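You operate a simulated robot arm through the tools that you are given. There is no shell and no other tool. Be economical: measure what you need, move in short steps, check, and stop when the job is done.

Carry out the task below with a simulated two-armed robot. There is one attempt and no reset: what you move stays moved.

## Task
Fit the sieve size shown on the settings card into the lower pan's pocket.
Fine: old sieve on the parts tray, cradle in, door shut; the main switch stays off.

It is judged by the outcome, as a careful person would: the job done as asked, and still so three seconds after it is handed in. It fails if anything else is knocked over, pushed out of place, dropped, spilled or broken.

## Robot
Two 7-joint arms with two-finger parallel grippers on one trunk, on a base that drives. Base frame: it is fixed to the floor where the robot stands at the start and does not move with it; the origin is under the middle of the robot, x ahead of it, y to its left, z up. Readings come in mm, rad, newtons and seconds.
The left shoulder is at the start at [50, 165, 1255], the right one opposite. With the tool pointing down near the work surface each hand reaches from about 100 to 680 mm from the robot's upright axis, wherever it stands, measured 20 degrees to its own side. Places, roughly: column knob [1000, 300, 1200]; cradle clamp [700, 0, 1200]; infeed sliding door [900, 300, 1200]; lower pan cradle [800, -100, 1100]; main switch [600, -100, 1600]; pipe wing nut [1000, -200, 1200]; plate knob [600, -100, 1000]; rod clamp [1000, 600, 1000]; roll knob [1000, 400, 1000]; sieve pocket of the lower pan [800, -100, 1100]; slot wing nut [1000, -100, 1300]; tray [-500, 1000, 900]. Payload 3.91 kg a hand.
The TCP of each hand is the grasp point between the finger pads, 30 mm short of the fingertips. In the tool frame z runs along the fingers and y along their closing line. The gripper opens to 110 mm. The fingers are 20 mm wide and 10 mm thick; the gripper's body (48 by 112 mm) begins 55 mm behind the TCP.
Orientation is that of the tool frame in the base frame, as a unit quaternion [x, y, z, w]. With the fingers straight down and closing along the base's y, the tool's x points along the base's -x, its y along +y and its z along -z.

## Interface
- The arms move only by the tool send_rows. It takes "left_motion", "right_motion" or both (then of equal length, played together; a hand with none holds still); each is a list of rows, each a list of 7 numbers: the finger opening in mm, from 0 to 110, then the shift along the tool's x, y, z in units of 500 mm (1.0 is 500 mm), then the turn, a rotation vector about the tool's x, y, z in units of 120 degrees (1.0 is 120 degrees). In form: [[jaw, tx, ty, tz, ax, ay, az], ...]. A call has 1 to 10 rows; each row is the pose to reach, as a shift and turn from the pose commanded when the call began, along the tool's axes at that moment. A call with a number of a shift or a turn outside -1 to 1 is refused whole. Each row takes 0.2 s and may step no farther than 50 mm and 0.15 rad from the row before; otherwise, or with a gripper value out of range, the whole call is refused. A pose out of reach is approached as far as the arm can. The call stops where the force on the tool passes 70 N (or 10 N more than at its start, if that is more) or the arm is blocked; 0.2 s more then pass. Each finger travels about 45 mm/s and halts on what it meets, pressing with about 37 N; the grip force reading is that of the motor and also rises with nothing between the fingers. The clock runs only during rows and for 0.2 s after the last one: add rows that repeat a pose to give the fingers time. The reply holds the time, the measured pose of the TCP, the force on the tool along the base axes, the opening and the grip force, in the units named above and with some noise, with the torque about the TCP (base axes, N m) and any sound that the robot's microphone picked up, and new pictures: "show" is both (left out), scene, wrist or none (wrist: the cameras of the hands that moved).
- Cameras (640 x 400 px; columns grow to the right, rows downward): "scene" is now at [96.9, 64.2, 1450.7]; the picture's right is [0.68, -0.73, 0.00], its down [-0.25, -0.23, -0.94] and it looks along [0.69, 0.64, -0.34] (base axes); focal length 214 px, centre (320, 200). "left" rides on the left gripper at [72, -17, -103] in its tool frame; the picture's right is [0.23, 0.97, 0.00], its down [-0.76, 0.18, -0.62] and it looks along [-0.61, 0.14, 0.78] (tool axes); focal length 222 px, centre (320, 200). "right" rides on the right gripper at [72, 17, -103] in its tool frame; the picture's right is [-0.23, 0.97, 0.00], its down [-0.76, -0.18, -0.62] and it looks along [-0.61, -0.14, 0.78] (tool axes); focal length 222 px, centre (320, 200).
- lift_body(by): slides the trunk up (or, below 0, down) by that many mm; the arms and the scene camera ride with it, the base frame stays. It gives what a move gives, with no picture.
- steer(legs): drives the robot by 1 to 6 legs, each [ahead, left, turn to the left] in mm, mm and rad, along the robot's own axes; the way and the turn of a leg run together, so that a leg with both is an arc; at most 1500 mm and 3.142 rad a leg. The arms and the cameras ride along, it lands a little off, and it stops where it bumps. It gives what a move gives, and a new picture of the scene camera.
- pan_tilt(pan, tilt): turns the head with the scene camera to pan (to the left, within 1.396 rad either way) and tilt (down, from -0.506 to 1.204), counted from straight ahead of the robot. It gives what a move gives, and a new picture of the scene camera.
- point_at(camera, pixels): for up to 12 pixels [column, row] of the newest picture of that camera ("zoom" is the newest enlarged one), the place [x, y, z] in the base frame of the surface seen there, good to about 2 mm. The clock stands still meanwhile.
- inspect(camera, box): a new picture of the part [left, top, right, bottom] of that camera's present view, enlarged. The clock stands still meanwhile.
- finish_job(): hands the job in; it is judged then, once.

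Work in short steps. Measure before you move; look again where a grasp or a placing could have gone wrong, and mend it. You have 80 turns and 260 pictures in all, those below and enlarged ones among them. Open the grippers and draw the arms clear of the work before you hand the job in, unless the task says otherwise; then end with one line.

The tools are called after "Request:" by a JSON object that holds its "fn" and its "kwargs". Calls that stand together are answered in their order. send_rows: Moves the arms, as the interface text tells. Its arguments: {"type":"object","properties":{"left_motion":{"type":"array"},"right_motion":{"type":"array"},"show":{"type":"string","enum":["both","scene","wrist","none"]}},"required":[]} The other tools are called the same way: lift_body (by) slides the trunk up or down; steer (legs) drives the base; pan_tilt (pan, tilt) turns the head that bears the scene camera; point_at (camera, pixels) gives the place of the surface under pixels of a picture; inspect (camera, box) takes an enlarged picture of a part of a camera's view; finish_job () hands the job in.

At the start:

```text
time: 0.0
left_ee_pos: [207.9, 284.7, 1353.9]
left_tool_rot: [0.0, 1.0, 0.001, 0.0]
left_contact_force: [0.6, 0.2, 0.2]
left_ft_torque: [0.01, 0.0, 0.0]
left_finger_gap: 110.2
left_grasp_force: 0.1
right_ee_pos: [288.4, 10.1, 1342.0]
right_tool_rot: [-0.001, 1.0, 0.0, 0.0]
right_contact_force: [1.0, -0.3, -0.4]
right_ft_torque: [0.02, -0.01, 0.04]
right_finger_gap: 110.2
right_grasp_force: 0.1
trunk travel left (down, up): [-475.0, 28.0]
robot x, y, heading: [1.3, -0.3, 0.002]
head pan, tilt: [0.75, 0.349]
```

scene: 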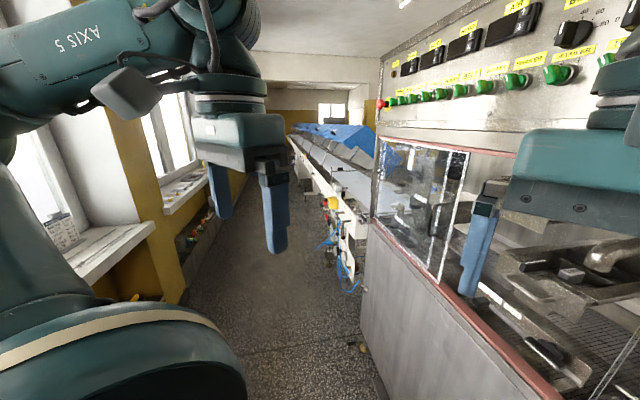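
right: 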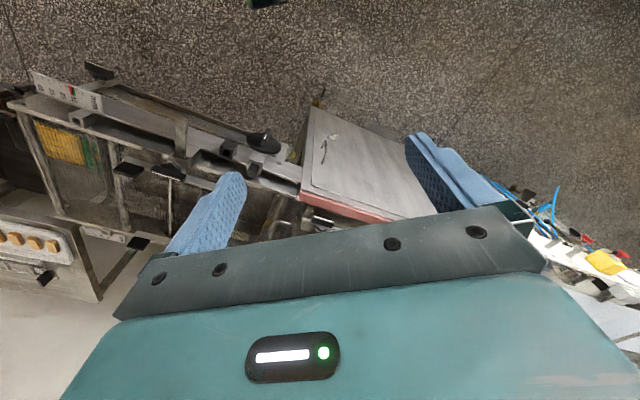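
left: 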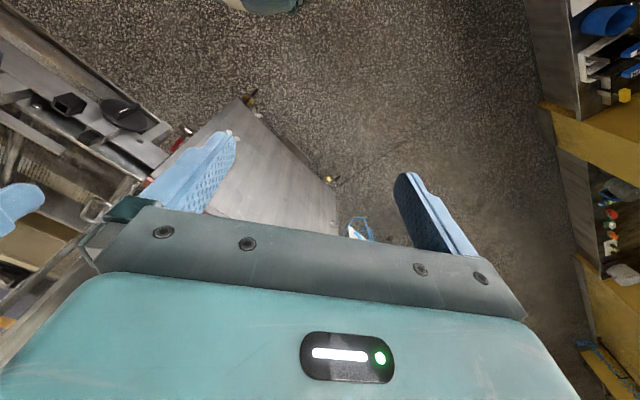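

The scene shows a conveyor ahead and the machine to the right. I pan the head right to see the work area.

Request:
{"fn": "pan_tilt", "kwargs": {"pan": -0.15, "tilt": 0.45}}

Request:
{"fn": "pan_tilt", "kwargs": {"pan": -0.9, "tilt": 0.35}}

Request:
{"fn": "pan_tilt", "kwargs": {"pan": 1.396, "tilt": 0.45}}

```text
time: 1.2
left_ee_pos: [206.4, 284.7, 1352.1]
left_tool_rot: [-0.001, 1.0, 0.0, 0.0]
left_contact_force: [0.1, -0.1, -0.2]
left_ft_torque: [-0.01, 0.02, -0.01]
left_finger_gap: 110.0
left_grasp_force: 0.2
right_ee_pos: [287.3, 10.4, 1342.9]
right_tool_rot: [0.0, 1.0, 0.001, 0.001]
right_contact_force: [-1.0, 0.2, -0.1]
right_ft_torque: [0.03, 0.0, -0.02]
right_finger_gap: 110.0
right_grasp_force: 0.0
trunk travel left (down, up): [-475.0, 28.0]
robot x, y, heading: [-1.0, 1.4, 0.001]
head pan, tilt: [-0.15, 0.45]
```

scene: 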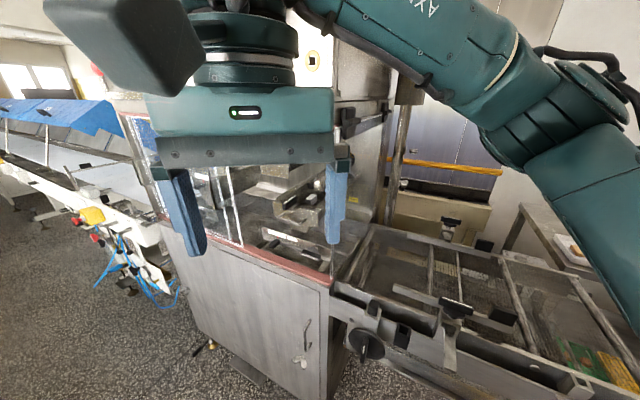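

```text
time: 2.3
left_ee_pos: [208.0, 286.0, 1352.4]
left_tool_rot: [0.0, 1.0, 0.0, 0.0]
left_contact_force: [0.1, -0.8, 0.0]
left_ft_torque: [0.01, 0.04, 0.0]
left_finger_gap: 110.1
left_grasp_force: 0.0
right_ee_pos: [288.2, 9.9, 1342.1]
right_tool_rot: [0.0, 1.0, 0.001, 0.0]
right_contact_force: [0.2, 0.2, 0.6]
right_ft_torque: [0.0, -0.01, 0.05]
right_finger_gap: 110.2
right_grasp_force: 0.0
trunk travel left (down, up): [-475.0, 28.0]
robot x, y, heading: [-1.8, 2.1, 0.004]
head pan, tilt: [-0.901, 0.351]
```

scene: 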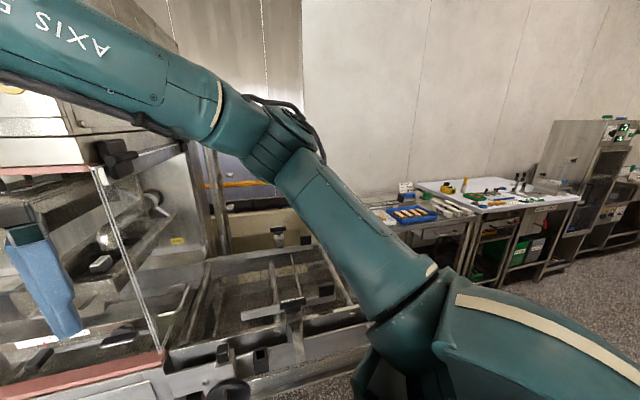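

```text
time: 4.4
left_ee_pos: [207.4, 284.7, 1352.9]
left_tool_rot: [0.0, 1.0, 0.0, 0.0]
left_contact_force: [-0.3, -1.4, -0.4]
left_ft_torque: [-0.03, 0.02, 0.0]
left_finger_gap: 110.1
left_grasp_force: 0.0
right_ee_pos: [287.8, 10.1, 1342.7]
right_tool_rot: [0.0, 1.0, 0.0, -0.001]
right_contact_force: [0.4, 0.5, 0.5]
right_ft_torque: [0.01, 0.0, -0.01]
right_finger_gap: 110.1
right_grasp_force: 0.0
trunk travel left (down, up): [-475.0, 28.0]
robot x, y, heading: [-1.4, 1.8, 0.0]
head pan, tilt: [1.396, 0.45]
```

scene: 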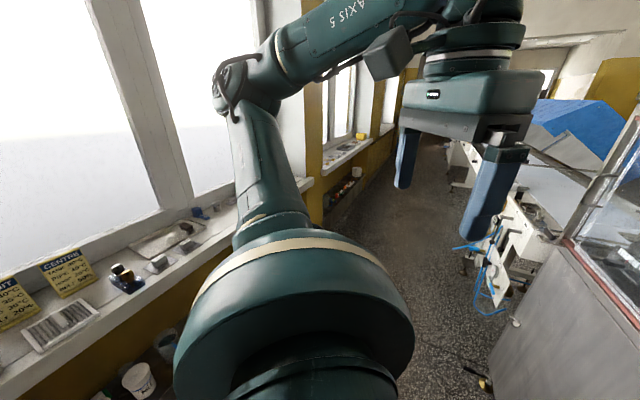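

Cards stand on the windowsill at the lower left. I zoom in on them.

Request:
{"fn": "inspect", "kwargs": {"camera": "scene", "box": [0, 200, 220, 350]}}

Request:
{"fn": "steer", "kwargs": {"legs": [[0, 0, 0.9]]}}

```text
2.67 times, centred on (110, 275) of scene
```

zoom: 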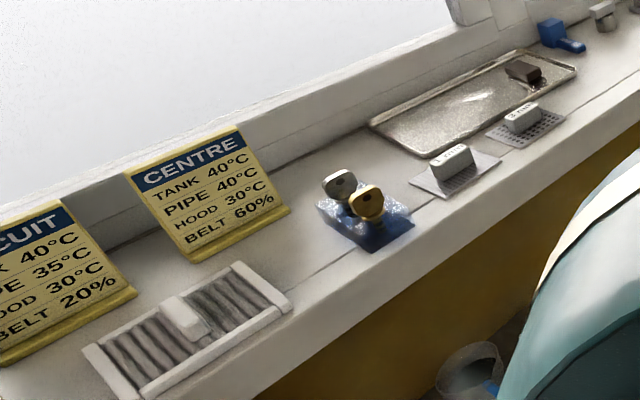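

```text
time: 7.1
left_ee_pos: [-90.8, 341.3, 1352.1]
left_tool_rot: [-0.43, 0.903, 0.0, 0.0]
left_contact_force: [-0.7, 0.1, -0.1]
left_ft_torque: [0.02, -0.01, 0.05]
left_finger_gap: 109.9
left_grasp_force: 0.1
right_ee_pos: [174.8, 230.1, 1342.1]
right_tool_rot: [-0.43, 0.903, 0.001, 0.0]
right_contact_force: [0.0, 0.3, -0.3]
right_ft_torque: [0.01, 0.01, -0.01]
right_finger_gap: 110.0
right_grasp_force: 0.1
trunk travel left (down, up): [-475.0, 28.0]
robot x, y, heading: [0.7, -2.2, 0.889]
head pan, tilt: [1.396, 0.45]
```

scene: 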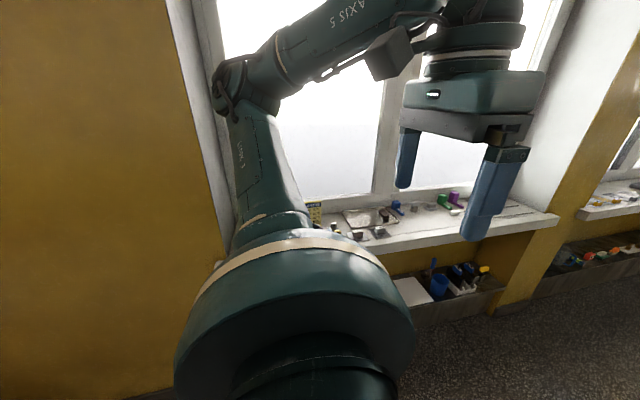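

The robot faces part-way left; I turn further and look straight ahead at the sill.

Request:
{"fn": "steer", "kwargs": {"legs": [[0, 0, 1.15]]}}

Request:
{"fn": "pan_tilt", "kwargs": {"pan": 0.0, "tilt": 0.5}}

```text
time: 10.3
left_ee_pos: [-344.1, 73.3, 1352.6]
left_tool_rot: [0.839, -0.545, 0.0, -0.001]
left_contact_force: [0.3, -0.4, 0.4]
left_ft_torque: [0.02, 0.03, -0.01]
left_finger_gap: 110.1
left_grasp_force: 0.0
right_ee_pos: [-126.0, 259.2, 1342.8]
right_tool_rot: [0.838, -0.545, -0.001, 0.001]
right_contact_force: [-0.1, 0.2, 0.9]
right_ft_torque: [-0.01, -0.03, 0.02]
right_finger_gap: 110.4
right_grasp_force: 0.1
trunk travel left (down, up): [-475.0, 28.0]
robot x, y, heading: [-1.4, 1.6, 1.989]
head pan, tilt: [1.396, 0.45]
```

scene: 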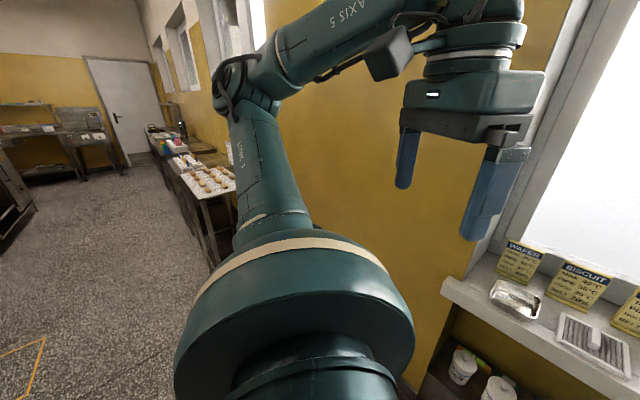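

```text
time: 11.8
left_ee_pos: [-345.8, 74.3, 1352.6]
left_tool_rot: [0.839, -0.545, 0.0, 0.0]
left_contact_force: [0.0, -0.4, -0.5]
left_ft_torque: [0.04, 0.01, 0.0]
left_finger_gap: 110.0
left_grasp_force: 0.1
right_ee_pos: [-126.6, 258.9, 1342.6]
right_tool_rot: [0.838, -0.545, -0.001, 0.001]
right_contact_force: [0.2, 0.2, 0.1]
right_ft_torque: [-0.02, 0.03, 0.01]
right_finger_gap: 110.0
right_grasp_force: 0.1
trunk travel left (down, up): [-475.0, 28.0]
robot x, y, heading: [-0.6, -3.1, 1.993]
head pan, tilt: [0.0, 0.499]
```

scene: 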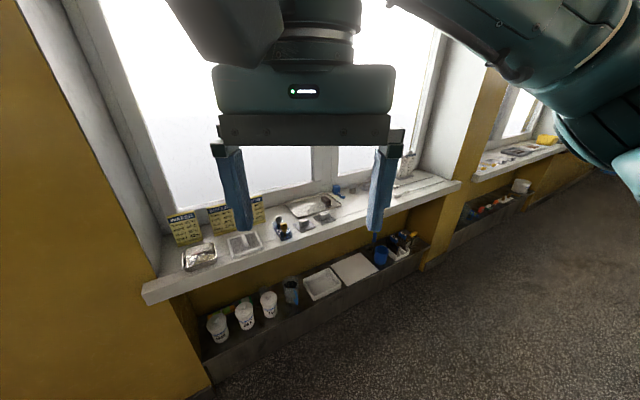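

The sill shows cards at (180-260, 225) and trays, sieves around (300, 215). I zoom in on both.

Request:
{"fn": "inspect", "kwargs": {"camera": "scene", "box": [160, 190, 270, 280]}}

Request:
{"fn": "inspect", "kwargs": {"camera": "scene", "box": [260, 170, 370, 250]}}

Request:
{"fn": "inspect", "kwargs": {"camera": "scene", "box": [380, 130, 580, 240]}}

```text
4.44 times, centred on (215, 235) of scene
```

zoom: 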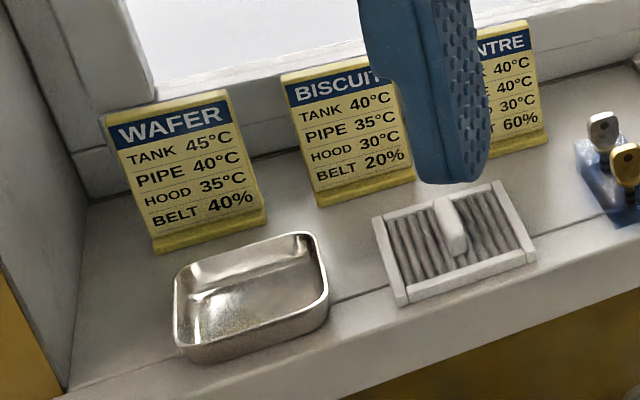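

```text
5.00 times, centred on (315, 210) of scene
```

zoom: 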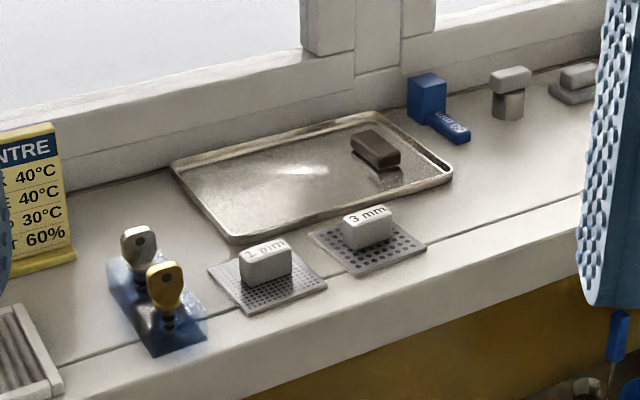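

```text
3.20 times, centred on (480, 185) of scene
```

zoom: 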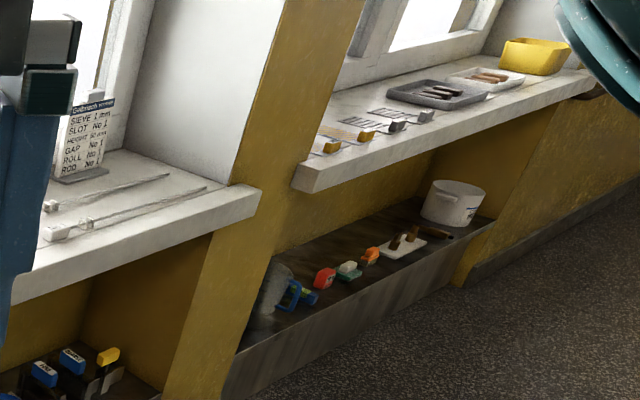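

A white settings card with "SIEVE ? mm" stands at about (410,165). I zoom in tighter.

Request:
{"fn": "inspect", "kwargs": {"camera": "scene", "box": [390, 155, 425, 190]}}

Request:
{"fn": "point_at", "kwargs": {"camera": "scene", "pixels": [[306, 228], [330, 217], [312, 206], [408, 187]]}}

```text
11.43 times, centred on (408, 172) of scene
```

zoom: 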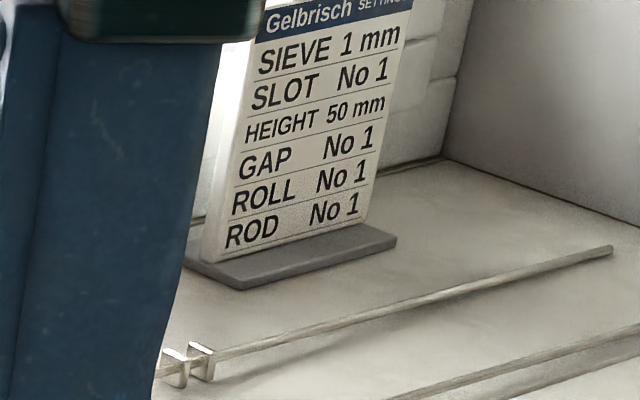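

```text
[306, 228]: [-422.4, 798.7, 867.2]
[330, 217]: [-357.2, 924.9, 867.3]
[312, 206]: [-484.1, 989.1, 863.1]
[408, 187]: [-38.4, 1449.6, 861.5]
```

The card says SIEVE 1 mm. Before taking it, I study the machine: turn back, and look at it.

Request:
{"fn": "steer", "kwargs": {"legs": [[-250, 0, 0], [0, 0, -1.99]]}}

Request:
{"fn": "pan_tilt", "kwargs": {"pan": -0.1, "tilt": 0.5}}

```text
time: 18.3
left_ee_pos: [289.9, 74.0, 1353.6]
left_tool_rot: [-0.032, 0.999, 0.0, 0.0]
left_contact_force: [0.4, 0.3, -0.7]
left_ft_torque: [0.01, 0.0, 0.0]
left_finger_gap: 109.7
left_grasp_force: 0.1
right_ee_pos: [387.5, -196.5, 1342.8]
right_tool_rot: [-0.031, 1.0, 0.001, 0.0]
right_contact_force: [0.2, 0.3, 0.5]
right_ft_torque: [-0.02, -0.01, 0.01]
right_finger_gap: 110.2
right_grasp_force: 0.1
trunk travel left (down, up): [-475.0, 28.0]
robot x, y, heading: [101.6, -224.1, 0.062]
head pan, tilt: [0.0, 0.499]
```

scene: 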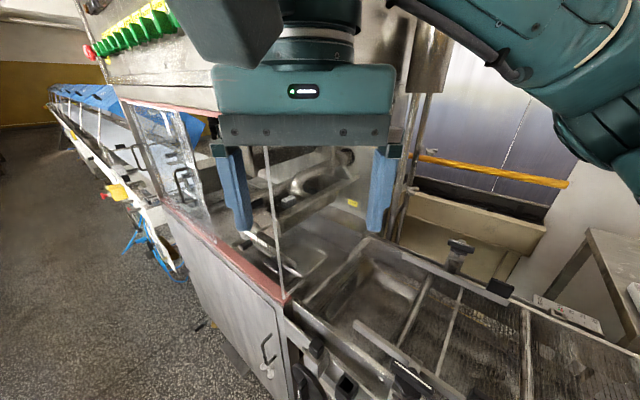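

```text
time: 18.9
left_ee_pos: [289.8, 73.6, 1351.7]
left_tool_rot: [-0.031, 1.0, 0.0, 0.0]
left_contact_force: [0.1, -1.1, 0.5]
left_ft_torque: [0.02, 0.0, 0.03]
left_finger_gap: 110.1
left_grasp_force: 0.0
right_ee_pos: [388.4, -196.4, 1342.2]
right_tool_rot: [-0.031, 1.0, 0.001, 0.0]
right_contact_force: [0.3, 0.8, -0.1]
right_ft_torque: [-0.01, 0.0, 0.02]
right_finger_gap: 110.0
right_grasp_force: 0.1
trunk travel left (down, up): [-475.0, 28.0]
robot x, y, heading: [98.7, -225.4, 0.059]
head pan, tilt: [-0.099, 0.499]
```

scene: 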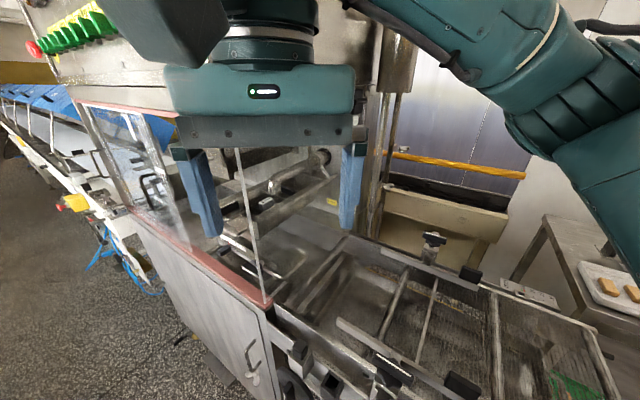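

The right hand covers the work area. I move it back and to the right, then look again.

Request:
{"fn": "send_rows", "kwargs": {"right_motion": [[110, 0.05, -0.08, 0, 0, 0, 0], [110, 0.1, -0.16, 0, 0, 0, 0], [110, 0.15, -0.24, 0, 0, 0, 0], [110, 0.2, -0.32, 0, 0, 0, 0], [110, 0.25, -0.4, 0, 0, 0, 0], [110, 0.3, -0.48, 0, 0, 0, 0]], "show": "scene"}}

Request:
{"fn": "inspect", "kwargs": {"camera": "scene", "box": [200, 120, 520, 320]}}

```text
time: 20.3
left_ee_pos: [287.4, 71.5, 1353.7]
left_tool_rot: [-0.032, 0.999, 0.0, 0.0]
left_contact_force: [0.2, 0.1, 0.4]
left_ft_torque: [0.03, -0.05, 0.01]
left_finger_gap: 109.8
left_grasp_force: 0.1
right_ee_pos: [251.8, -445.7, 1346.8]
right_tool_rot: [-0.032, 0.999, 0.002, 0.0]
right_contact_force: [0.1, 0.0, 0.1]
right_ft_torque: [0.0, -0.07, -0.02]
right_finger_gap: 110.1
right_grasp_force: 0.2
trunk travel left (down, up): [-475.0, 28.0]
robot x, y, heading: [100.9, -224.5, 0.062]
head pan, tilt: [-0.099, 0.499]
```

scene: 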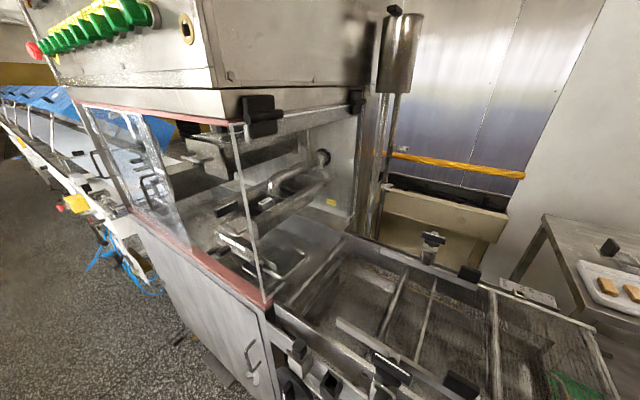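

```text
2.00 times, centred on (360, 220) of scene
```

zoom: 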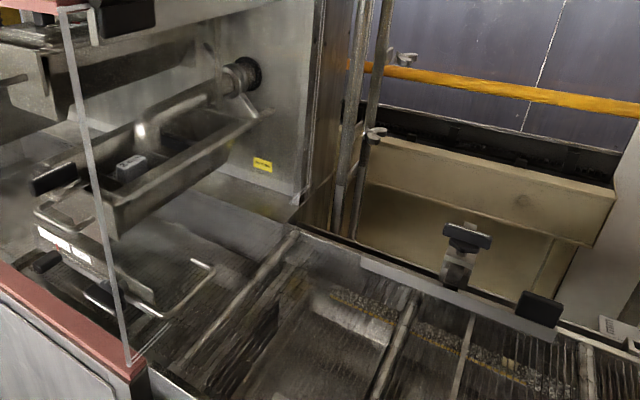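

The pan with a grey handled block is at about (265,204), behind the glass edge. I zoom closer and measure.

Request:
{"fn": "inspect", "kwargs": {"camera": "scene", "box": [200, 140, 340, 290]}}

Request:
{"fn": "point_at", "kwargs": {"camera": "scene", "pixels": [[265, 204], [236, 210], [300, 255], [268, 300], [230, 125], [325, 157], [245, 235], [160, 190], [186, 28], [260, 105], [268, 290], [310, 215]]}}

```text
2.67 times, centred on (270, 215) of scene
```

zoom: 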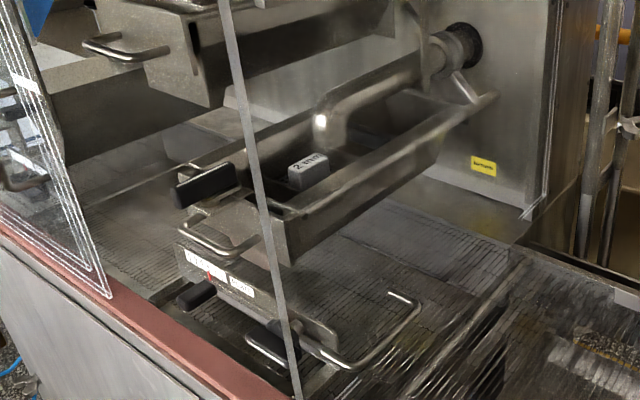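

```text
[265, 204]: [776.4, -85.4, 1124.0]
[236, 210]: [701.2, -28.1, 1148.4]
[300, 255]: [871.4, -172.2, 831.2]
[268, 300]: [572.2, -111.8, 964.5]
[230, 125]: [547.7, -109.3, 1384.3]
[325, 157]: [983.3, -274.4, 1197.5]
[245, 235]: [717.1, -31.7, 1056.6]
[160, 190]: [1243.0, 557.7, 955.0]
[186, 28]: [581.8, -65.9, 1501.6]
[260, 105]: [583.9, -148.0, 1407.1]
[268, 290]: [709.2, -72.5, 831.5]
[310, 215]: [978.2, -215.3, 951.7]
```

The lower pan holds a 2 mm sieve (776,-85,1124), and the clamp is at (701,-28,1148). The machine's front is slanted, so I drive to face it squarely.

Request:
{"fn": "steer", "kwargs": {"legs": [[120, 560, 0], [0, 0, -0.78]]}}

Request:
{"fn": "pan_tilt", "kwargs": {"pan": 0.0, "tilt": 0.45}}

```text
time: 27.8
left_ee_pos: [528.5, 406.1, 1352.8]
left_tool_rot: [0.357, 0.934, 0.0, 0.0]
left_contact_force: [0.0, 0.2, 0.2]
left_ft_torque: [-0.02, -0.05, -0.03]
left_finger_gap: 110.0
left_grasp_force: 0.1
right_ee_pos: [134.6, 70.1, 1347.9]
right_tool_rot: [0.359, 0.934, 0.001, 0.0]
right_contact_force: [0.0, 0.0, -0.5]
right_ft_torque: [-0.02, 0.0, 0.01]
right_finger_gap: 110.0
right_grasp_force: 0.1
trunk travel left (down, up): [-475.0, 28.0]
robot x, y, heading: [181.0, 337.6, -0.73]
head pan, tilt: [-0.099, 0.499]
```

scene: 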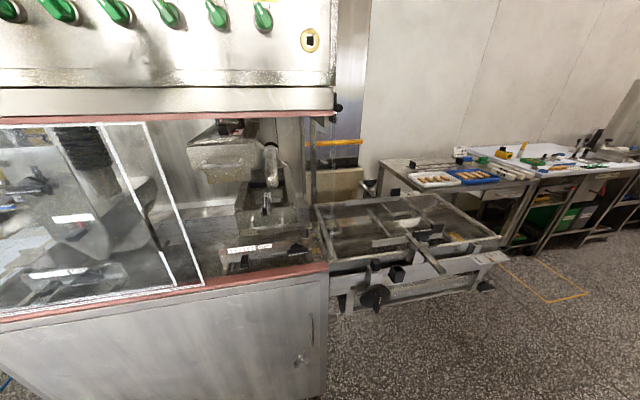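

```text
time: 28.4
left_ee_pos: [528.4, 407.0, 1351.6]
left_tool_rot: [0.358, 0.934, 0.001, 0.0]
left_contact_force: [0.2, -0.7, 0.3]
left_ft_torque: [0.0, -0.02, -0.03]
left_finger_gap: 109.7
left_grasp_force: 0.1
right_ee_pos: [132.6, 71.6, 1346.2]
right_tool_rot: [0.358, 0.934, 0.0, 0.001]
right_contact_force: [0.2, -0.4, 0.1]
right_ft_torque: [0.0, -0.02, 0.0]
right_finger_gap: 110.1
right_grasp_force: 0.1
trunk travel left (down, up): [-475.0, 28.0]
robot x, y, heading: [185.0, 332.6, -0.729]
head pan, tilt: [0.0, 0.45]
```

scene: 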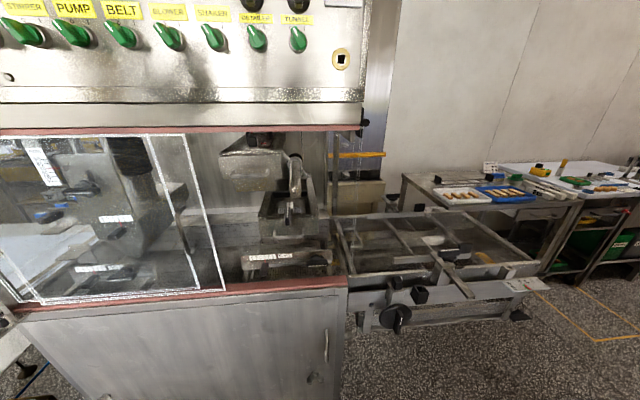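

Now facing the opening, door panels at left (25-225), pan at (285,205). I zoom for detail.

Request:
{"fn": "inspect", "kwargs": {"camera": "scene", "box": [0, 110, 240, 320]}}

Request:
{"fn": "inspect", "kwargs": {"camera": "scene", "box": [215, 120, 355, 290]}}

Request:
{"fn": "point_at", "kwargs": {"camera": "scene", "pixels": [[222, 289], [205, 220], [340, 280], [15, 308], [100, 300], [150, 135], [334, 128], [322, 210], [283, 258]]}}

```text
1.90 times, centred on (120, 215) of scene
```

zoom: 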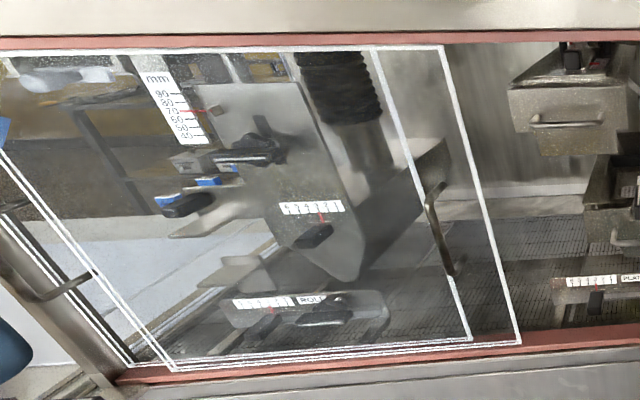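

```text
2.35 times, centred on (285, 205) of scene
```

zoom: 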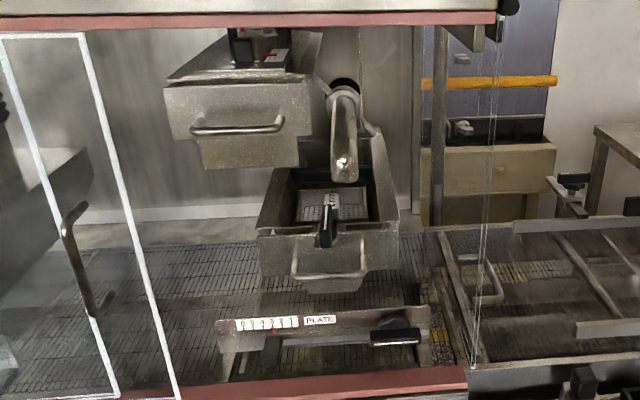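

```text
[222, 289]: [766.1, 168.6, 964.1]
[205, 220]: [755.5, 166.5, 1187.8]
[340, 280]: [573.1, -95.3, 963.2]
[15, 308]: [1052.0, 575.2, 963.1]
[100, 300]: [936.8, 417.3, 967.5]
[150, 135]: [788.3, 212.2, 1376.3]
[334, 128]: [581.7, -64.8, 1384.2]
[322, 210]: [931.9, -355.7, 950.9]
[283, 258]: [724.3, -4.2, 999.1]
```

The pan's front: clamp at about (287,213), U-handle at (287,237). I zoom harder to understand the clamp and door edges.

Request:
{"fn": "inspect", "kwargs": {"camera": "scene", "box": [265, 180, 310, 250]}}

Request:
{"fn": "point_at", "kwargs": {"camera": "zoom", "pixels": [[320, 200], [320, 250], [300, 180], [370, 180], [320, 320], [240, 330], [420, 330]]}}

Request:
{"fn": "inspect", "kwargs": {"camera": "scene", "box": [130, 120, 240, 300]}}

```text
5.71 times, centred on (288, 215) of scene
```

zoom: 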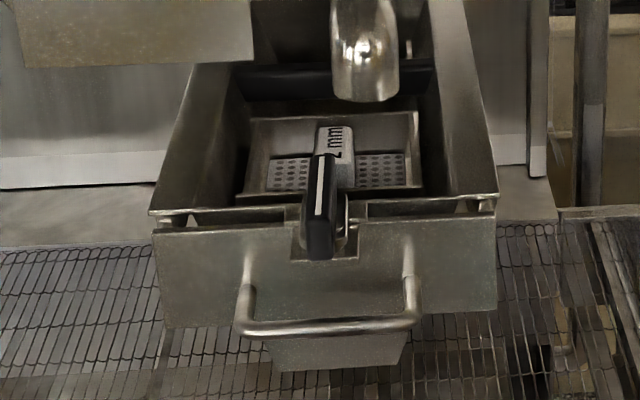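

```text
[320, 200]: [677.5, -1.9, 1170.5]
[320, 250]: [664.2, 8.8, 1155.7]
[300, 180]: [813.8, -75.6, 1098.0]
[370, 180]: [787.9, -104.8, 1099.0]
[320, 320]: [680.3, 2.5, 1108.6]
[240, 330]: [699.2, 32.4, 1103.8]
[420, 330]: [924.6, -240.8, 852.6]
```

```text
2.22 times, centred on (185, 210) of scene
```

zoom: 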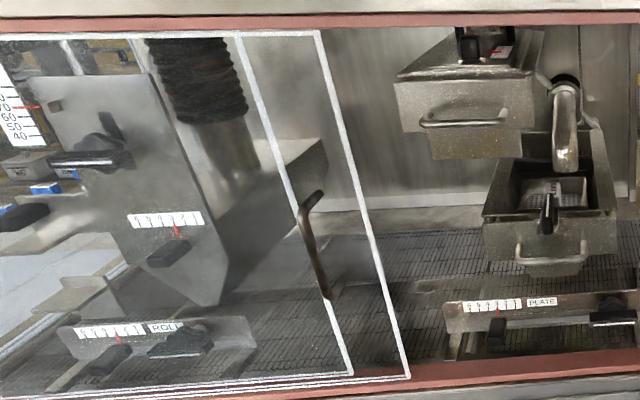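

I align with the front (normal heading ≈ -0.63) and shift left so the pan lies on the right hand's side.

Request:
{"fn": "steer", "kwargs": {"legs": [[0, 0, 0.096], [50, 130, 0]]}}

Request:
{"fn": "send_rows", "kwargs": {"right_motion": [[110, -0.08, 0.04, 0.04, 0, 0, 0], [110, -0.16, 0.08, 0.08, 0, 0, 0], [110, -0.24, 0.12, 0.12, 0, 0, 0]], "show": "both"}}

```text
time: 30.8
left_ee_pos: [636.3, 516.0, 1353.2]
left_tool_rot: [0.311, 0.95, 0.001, -0.001]
left_contact_force: [-0.4, 0.7, 0.7]
left_ft_torque: [0.0, 0.03, 0.04]
left_finger_gap: 110.0
left_grasp_force: 0.1
right_ee_pos: [276.2, 142.6, 1347.7]
right_tool_rot: [0.312, 0.95, 0.001, 0.0]
right_contact_force: [0.1, 0.0, 0.2]
right_ft_torque: [-0.01, -0.01, 0.01]
right_finger_gap: 110.1
right_grasp_force: 0.2
trunk travel left (down, up): [-475.0, 28.0]
robot x, y, heading: [301.7, 407.6, -0.63]
head pan, tilt: [0.0, 0.45]
```

scene: 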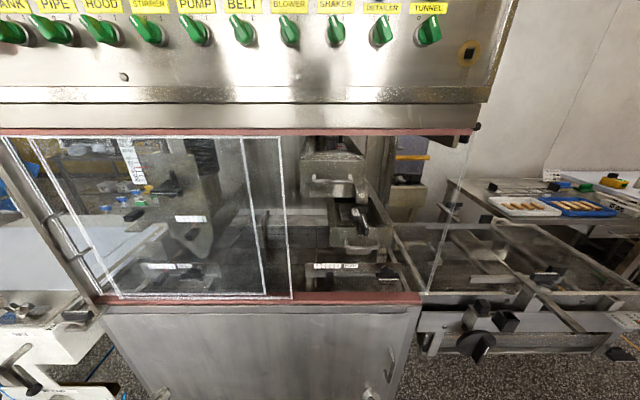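

```text
time: 31.6
left_ee_pos: [635.8, 515.6, 1352.6]
left_tool_rot: [0.311, 0.951, 0.0, -0.001]
left_contact_force: [0.2, -0.8, 0.2]
left_ft_torque: [0.02, 0.0, 0.04]
left_finger_gap: 110.0
left_grasp_force: 0.0
right_ee_pos: [409.0, 119.0, 1288.8]
right_tool_rot: [0.312, 0.95, 0.0, 0.0]
right_contact_force: [0.8, 0.9, -0.1]
right_ft_torque: [-0.01, 0.02, 0.0]
right_finger_gap: 109.7
right_grasp_force: 0.1
trunk travel left (down, up): [-475.0, 28.0]
robot x, y, heading: [300.5, 410.6, -0.631]
head pan, tilt: [0.0, 0.45]
```

scene: 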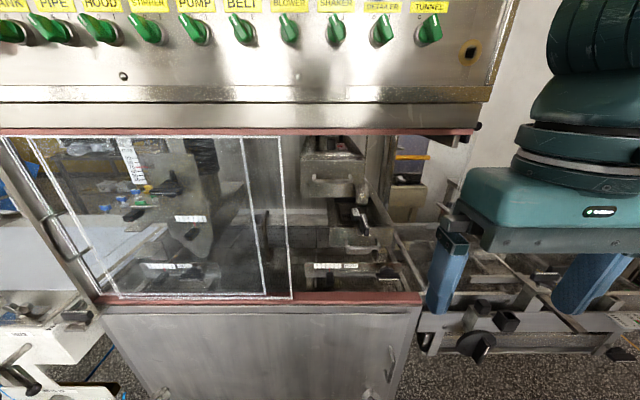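
right: 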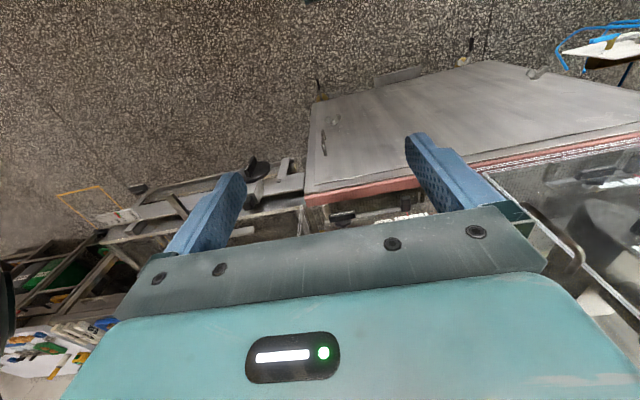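

From this angle the clamp shows its side. I zoom on it at (360,222).

Request:
{"fn": "inspect", "kwargs": {"camera": "scene", "box": [320, 185, 400, 260]}}

Request:
{"fn": "point_at", "kwargs": {"camera": "zoom", "pixels": [[325, 205], [300, 170], [345, 240], [345, 330], [300, 100], [270, 190], [230, 185], [410, 215]]}}

```text
5.33 times, centred on (360, 222) of scene
```

zoom: 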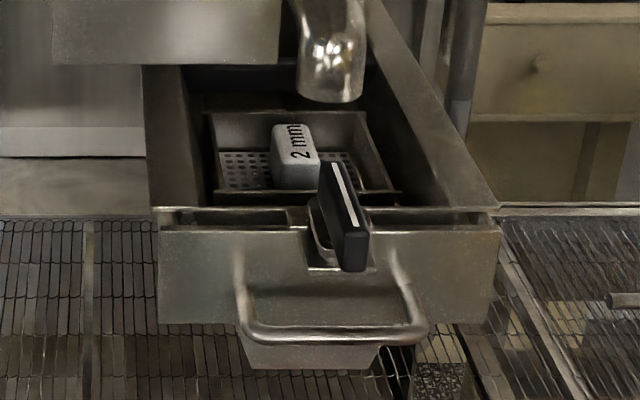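

```text
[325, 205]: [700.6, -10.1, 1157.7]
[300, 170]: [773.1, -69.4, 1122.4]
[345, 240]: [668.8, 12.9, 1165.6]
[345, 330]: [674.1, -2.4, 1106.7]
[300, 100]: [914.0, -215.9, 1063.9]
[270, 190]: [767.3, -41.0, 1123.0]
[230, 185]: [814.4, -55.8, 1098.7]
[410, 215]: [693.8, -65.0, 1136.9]
```

The clamp looks like a bar on a pivot; I zoom right in and measure its ends.

Request:
{"fn": "inspect", "kwargs": {"camera": "scene", "box": [352, 210, 374, 240]}}

Request:
{"fn": "point_at", "kwargs": {"camera": "zoom", "pixels": [[285, 110], [325, 120], [340, 250], [390, 240], [360, 300], [260, 240], [250, 180], [420, 300], [200, 330]]}}

```text
13.33 times, centred on (363, 225) of scene
```

zoom: 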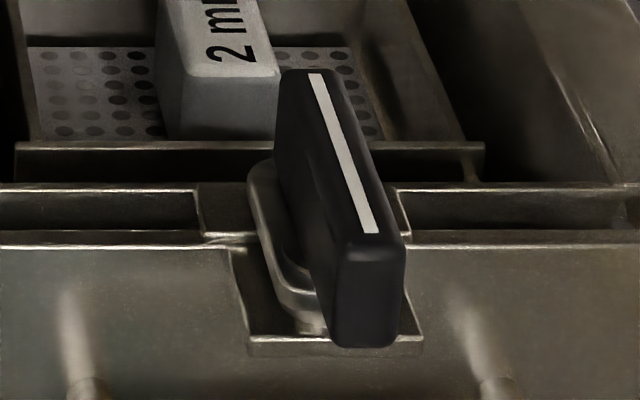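

```text
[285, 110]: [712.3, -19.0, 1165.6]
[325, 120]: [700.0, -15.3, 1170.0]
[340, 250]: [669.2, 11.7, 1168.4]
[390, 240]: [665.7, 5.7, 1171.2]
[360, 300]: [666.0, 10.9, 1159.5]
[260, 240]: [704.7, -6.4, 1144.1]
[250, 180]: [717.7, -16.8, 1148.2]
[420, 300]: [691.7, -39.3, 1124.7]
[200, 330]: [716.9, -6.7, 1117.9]
```

The clamp is a bar knob about a vertical pivot near (688,-5), top z 1171, bar along the pull direction; the hood lower edge at z≈1384 means approaching tilted. I tilt the right hand 55° forward and bring it in front of the clamp.

Request:
{"fn": "send_rows", "kwargs": {"right_motion": [[100, -0.054, 0.018, 0.025, 0, -0.0655, 0], [90, -0.107, 0.037, 0.051, 0, -0.131, 0], [80, -0.161, 0.055, 0.076, 0, -0.196, 0], [70, -0.215, 0.074, 0.102, 0, -0.262, 0], [60, -0.269, 0.092, 0.127, 0, -0.327, 0], [50, -0.322, 0.111, 0.153, 0, -0.393, 0], [40, -0.376, 0.129, 0.178, 0, -0.458, 0], [40, -0.376, 0.129, 0.178, 0, -0.458, 0]]}}

```text
time: 33.4
left_ee_pos: [635.1, 516.1, 1352.2]
left_tool_rot: [0.311, 0.95, 0.0, -0.001]
left_contact_force: [-0.2, -0.3, -0.2]
left_ft_torque: [0.02, -0.02, 0.02]
left_finger_gap: 110.2
left_grasp_force: 0.1
right_ee_pos: [596.7, 57.8, 1199.1]
right_tool_rot: [0.277, 0.842, -0.144, 0.439]
right_contact_force: [-0.2, 0.1, 0.3]
right_ft_torque: [0.02, -0.02, -0.01]
right_finger_gap: 39.9
right_grasp_force: 0.0
trunk travel left (down, up): [-475.0, 28.0]
robot x, y, heading: [300.4, 406.6, -0.633]
head pan, tilt: [0.0, 0.45]
```

scene: 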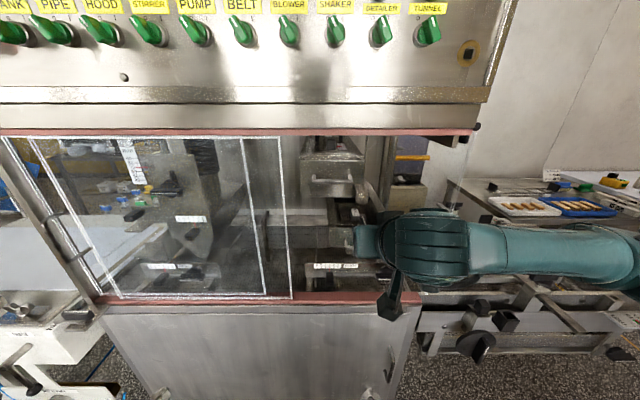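
right: 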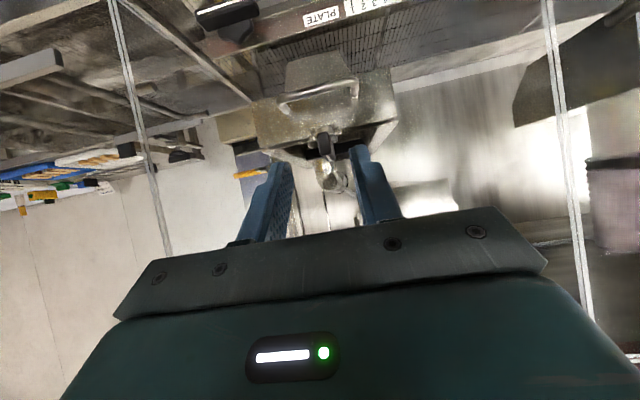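

The camera (upside-down) shows the bar at (325,145) between the fingers. I advance around its front end.

Request:
{"fn": "send_rows", "kwargs": {"right_motion": [[40, -0.015, 0.002, 0.052, 0, 0, 0], [40, -0.03, 0.005, 0.104, 0, 0, 0], [40, -0.046, 0.007, 0.156, 0, 0, 0]], "show": "wrist"}}

Request:
{"fn": "inspect", "kwargs": {"camera": "right", "box": [220, 60, 420, 240]}}

```text
time: 34.1
left_ee_pos: [635.1, 515.5, 1352.8]
left_tool_rot: [0.311, 0.95, 0.0, -0.001]
left_contact_force: [0.0, 0.2, -1.2]
left_ft_torque: [-0.01, 0.0, -0.01]
left_finger_gap: 110.0
left_grasp_force: 0.1
right_ee_pos: [662.0, 15.3, 1173.4]
right_tool_rot: [0.276, 0.843, -0.143, 0.439]
right_contact_force: [0.5, 0.1, -0.4]
right_ft_torque: [0.01, 0.0, 0.01]
right_finger_gap: 40.2
right_grasp_force: 0.0
trunk travel left (down, up): [-475.0, 28.0]
robot x, y, heading: [302.3, 409.8, -0.629]
head pan, tilt: [0.0, 0.45]
```

right: 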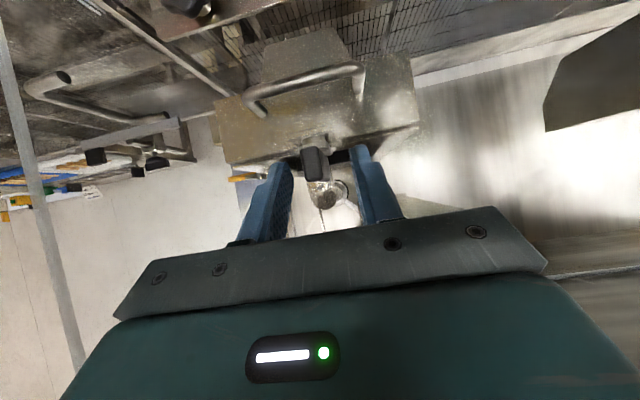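

```text
2.22 times, centred on (320, 150) of right
```

zoom: 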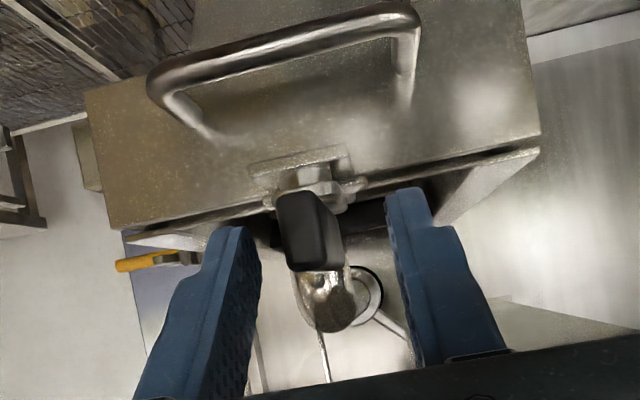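

The bar sits between the fingers. I grip it and turn it counter-clockwise (front end to the right) about its pivot, up to 60°, with the force stop as guard.

Request:
{"fn": "send_rows", "kwargs": {"right_motion": [[8, 0, 0, 0, 0, 0, 0], [8, 0, 0, 0, 0, 0, 0], [8, -0.0003, -0.0086, 0.0005, -0.0512, 0, -0.0359], [8, -0.0013, -0.0171, 0.0018, -0.1024, 0, -0.0718], [8, -0.0029, -0.0252, 0.0041, -0.1536, 0, -0.1076], [8, -0.0051, -0.033, 0.0072, -0.2048, 0, -0.1435], [8, -0.0078, -0.0402, 0.0112, -0.2559, 0, -0.1794], [8, -0.0111, -0.0466, 0.0158, -0.3071, 0, -0.2153], [8, -0.0148, -0.0524, 0.0211, -0.3583, 0, -0.2511], [8, -0.0189, -0.0572, 0.027, -0.4095, 0, -0.287]]}}

Request:
{"fn": "inspect", "kwargs": {"camera": "right", "box": [220, 60, 420, 240]}}

```text
time: 36.4
left_ee_pos: [631.4, 512.4, 1355.2]
left_tool_rot: [0.31, 0.951, 0.003, 0.001]
left_contact_force: [-0.2, 0.8, -0.4]
left_ft_torque: [0.0, -0.03, 0.0]
left_finger_gap: 110.0
left_grasp_force: 0.0
right_ee_pos: [653.7, -18.1, 1174.1]
right_tool_rot: [-0.091, 0.88, 0.048, 0.464]
right_contact_force: [-21.2, -30.8, 16.8]
right_ft_torque: [-0.25, 0.14, -1.06]
right_finger_gap: 12.0
right_grasp_force: 44.7
right hand out of reach, approached as far as the arm can: row 9, 10
trunk travel left (down, up): [-475.0, 28.0]
robot x, y, heading: [299.5, 411.8, -0.634]
head pan, tilt: [0.0, 0.45]
```

scene: 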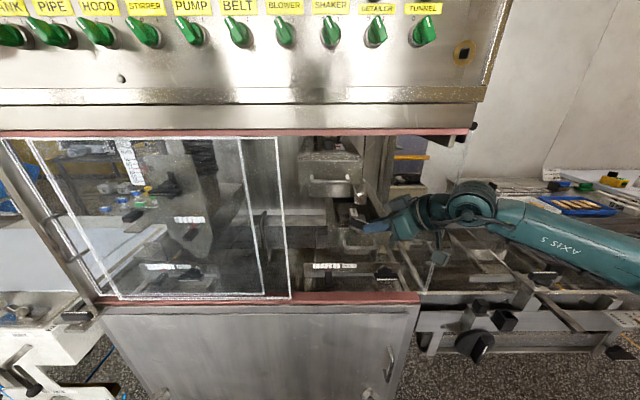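
right: 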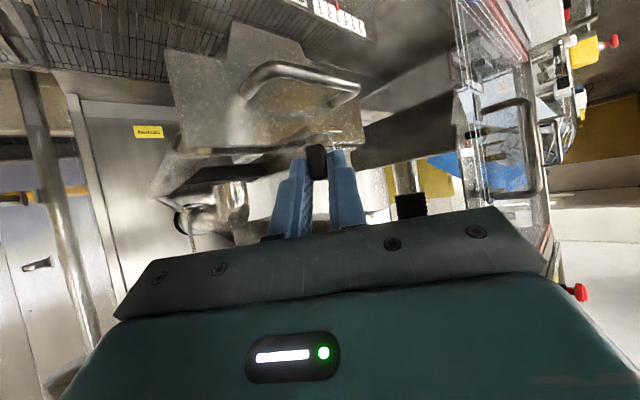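

```text
2.22 times, centred on (320, 150) of right
```

zoom: 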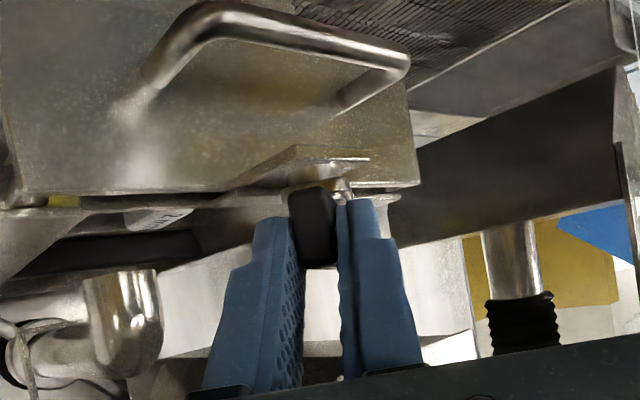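

The bar turned about 48° (gap 12 mm on it) before reach ran out. I release, back off and yaw the hand back, to finish by pushing the end inward.

Request:
{"fn": "send_rows", "kwargs": {"right_motion": [[30, 0, 0, 0, 0, 0, 0], [30, 0, 0, -0.06, 0, 0, 0], [30, 0, 0, -0.14, 0, 0, 0], [30, 0, 0, -0.16, 0.055, 0, 0.0385], [20, 0, 0, -0.16, 0.11, 0, 0.077], [10, 0, 0, -0.16, 0.165, 0, 0.1155], [0, 0, 0, -0.16, 0.22, 0, 0.154], [0, 0, 0, -0.16, 0.275, 0, 0.1925], [0, 0, 0, -0.16, 0.3276, 0, 0.2296]]}}

Request:
{"fn": "inspect", "kwargs": {"camera": "right", "box": [220, 40, 420, 220]}}

```text
time: 38.4
left_ee_pos: [635.3, 516.3, 1352.8]
left_tool_rot: [0.311, 0.95, 0.001, 0.0]
left_contact_force: [0.1, 0.1, -0.6]
left_ft_torque: [0.0, 0.01, -0.02]
left_finger_gap: 110.0
left_grasp_force: 0.1
right_ee_pos: [594.1, -23.6, 1220.2]
right_tool_rot: [0.271, 0.845, -0.14, 0.44]
right_contact_force: [0.4, 0.0, -0.1]
right_ft_torque: [0.01, -0.02, 0.01]
right_finger_gap: 0.0
right_grasp_force: 37.2
right hand out of reach, approached as far as the arm can: row 3
trunk travel left (down, up): [-475.0, 28.0]
robot x, y, heading: [298.8, 406.7, -0.631]
head pan, tilt: [0.0, 0.45]
```

scene: 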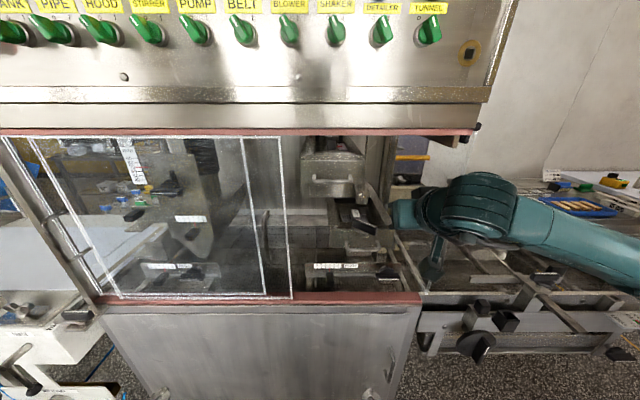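
right: 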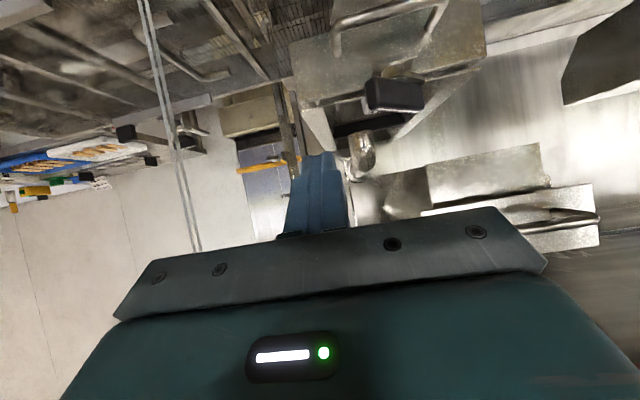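

```text
2.22 times, centred on (320, 130) of right
```

zoom: 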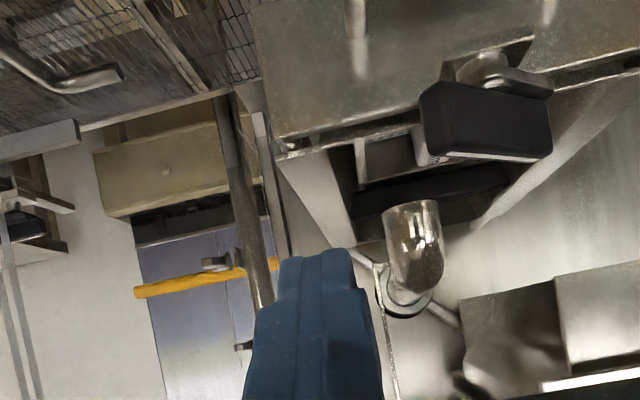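

The bar now looks nearly crosswise. I check it from the scene camera.

Request:
{"fn": "inspect", "kwargs": {"camera": "scene", "box": [345, 205, 380, 240]}}

Request:
{"fn": "point_at", "kwargs": {"camera": "zoom", "pixels": [[320, 120], [320, 200], [420, 205], [250, 160], [240, 240]]}}

```text
11.43 times, centred on (362, 222) of scene
```

zoom: 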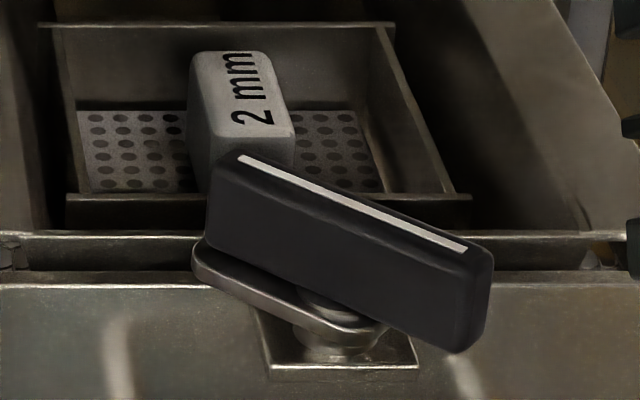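

```text
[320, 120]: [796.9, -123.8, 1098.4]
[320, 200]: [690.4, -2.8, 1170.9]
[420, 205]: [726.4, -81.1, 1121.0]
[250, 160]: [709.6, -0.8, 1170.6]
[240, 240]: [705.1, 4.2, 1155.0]
```

It's at about 48°; the tongue still overlaps the pan lip. I measure the right end and pivot for the final push.

Request:
{"fn": "point_at", "kwargs": {"camera": "zoom", "pixels": [[465, 248], [485, 300], [240, 155], [345, 345], [400, 290], [215, 200]]}}

```text
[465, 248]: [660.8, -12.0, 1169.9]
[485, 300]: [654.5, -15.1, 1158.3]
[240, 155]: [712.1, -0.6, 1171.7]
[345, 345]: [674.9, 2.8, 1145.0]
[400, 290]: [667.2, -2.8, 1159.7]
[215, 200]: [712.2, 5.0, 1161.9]
```

Bar spans (712,2)→(657,-15). I place the closed fingertips in front of its right end and push inward ~50 mm of travel ending with the bar crosswise.

Request:
{"fn": "send_rows", "kwargs": {"right_motion": [[0, 0.051, 0.048, 0.009, 0, 0, 0], [0, 0.102, 0.096, 0.018, 0, 0, 0], [0, 0.087, 0.096, 0.039, 0, 0, 0], [0, 0.073, 0.096, 0.06, 0, 0, 0], [0, 0.058, 0.096, 0.081, 0, 0, 0], [0, 0.044, 0.096, 0.101, 0, 0, 0], [0, 0.073, 0.096, 0.06, 0, 0, 0], [0, 0.102, 0.096, 0.018, 0, 0, 0]], "show": "wrist"}}

Request:
{"fn": "inspect", "kwargs": {"camera": "scene", "box": [335, 200, 390, 245]}}

Request:
{"fn": "inspect", "kwargs": {"camera": "right", "box": [220, 40, 420, 220]}}

```text
time: 40.1
left_ee_pos: [634.8, 516.1, 1352.4]
left_tool_rot: [0.311, 0.95, 0.0, 0.001]
left_contact_force: [0.4, -0.5, 0.0]
left_ft_torque: [-0.03, -0.01, -0.01]
left_finger_gap: 110.1
left_grasp_force: 0.1
right_ee_pos: [604.7, 31.8, 1169.4]
right_tool_rot: [0.271, 0.844, -0.14, 0.441]
right_contact_force: [0.0, -0.9, -0.2]
right_ft_torque: [-0.03, 0.03, -0.01]
right_finger_gap: 0.3
right_grasp_force: 37.0
trunk travel left (down, up): [-475.0, 28.0]
robot x, y, heading: [299.9, 407.2, -0.634]
head pan, tilt: [0.0, 0.45]
```

right: 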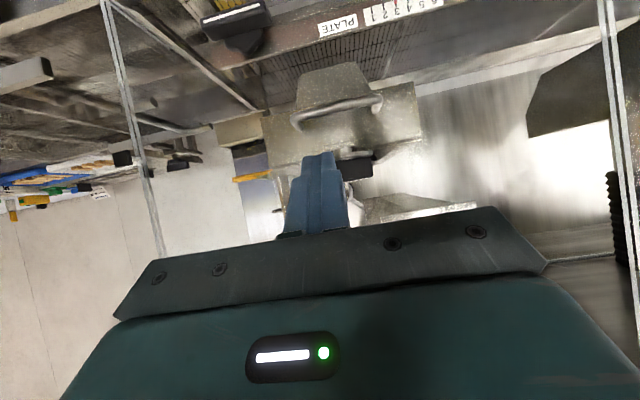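

```text
8.89 times, centred on (362, 222) of scene
```

zoom: 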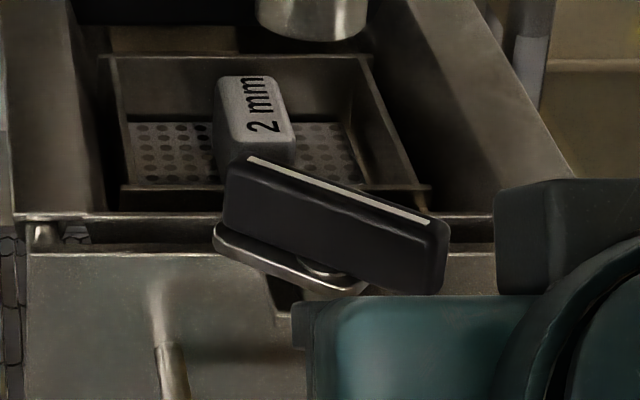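

```text
2.22 times, centred on (320, 130) of right
```

zoom: 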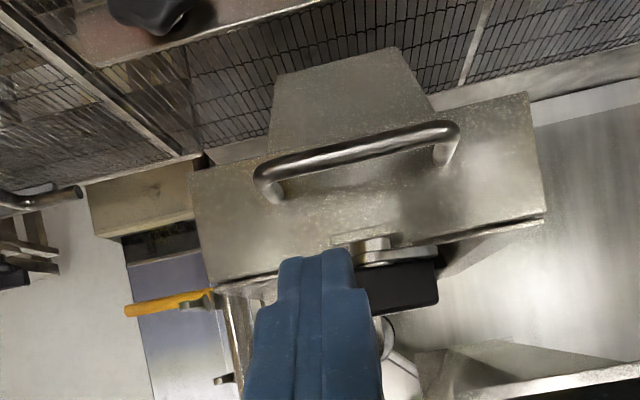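

It seems to have moved only a little. I measure the bar ends again.

Request:
{"fn": "inspect", "kwargs": {"camera": "scene", "box": [345, 205, 380, 240]}}

Request:
{"fn": "point_at", "kwargs": {"camera": "zoom", "pixels": [[240, 170], [300, 190], [400, 240], [440, 255], [215, 215], [450, 310]]}}

```text
11.43 times, centred on (362, 222) of scene
```

zoom: 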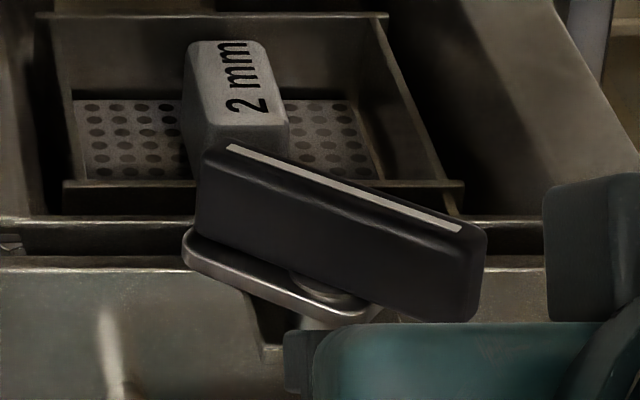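

```text
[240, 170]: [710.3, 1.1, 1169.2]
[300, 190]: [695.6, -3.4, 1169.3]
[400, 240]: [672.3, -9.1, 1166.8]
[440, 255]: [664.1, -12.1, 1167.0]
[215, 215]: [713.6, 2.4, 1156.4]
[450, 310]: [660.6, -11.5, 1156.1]
```

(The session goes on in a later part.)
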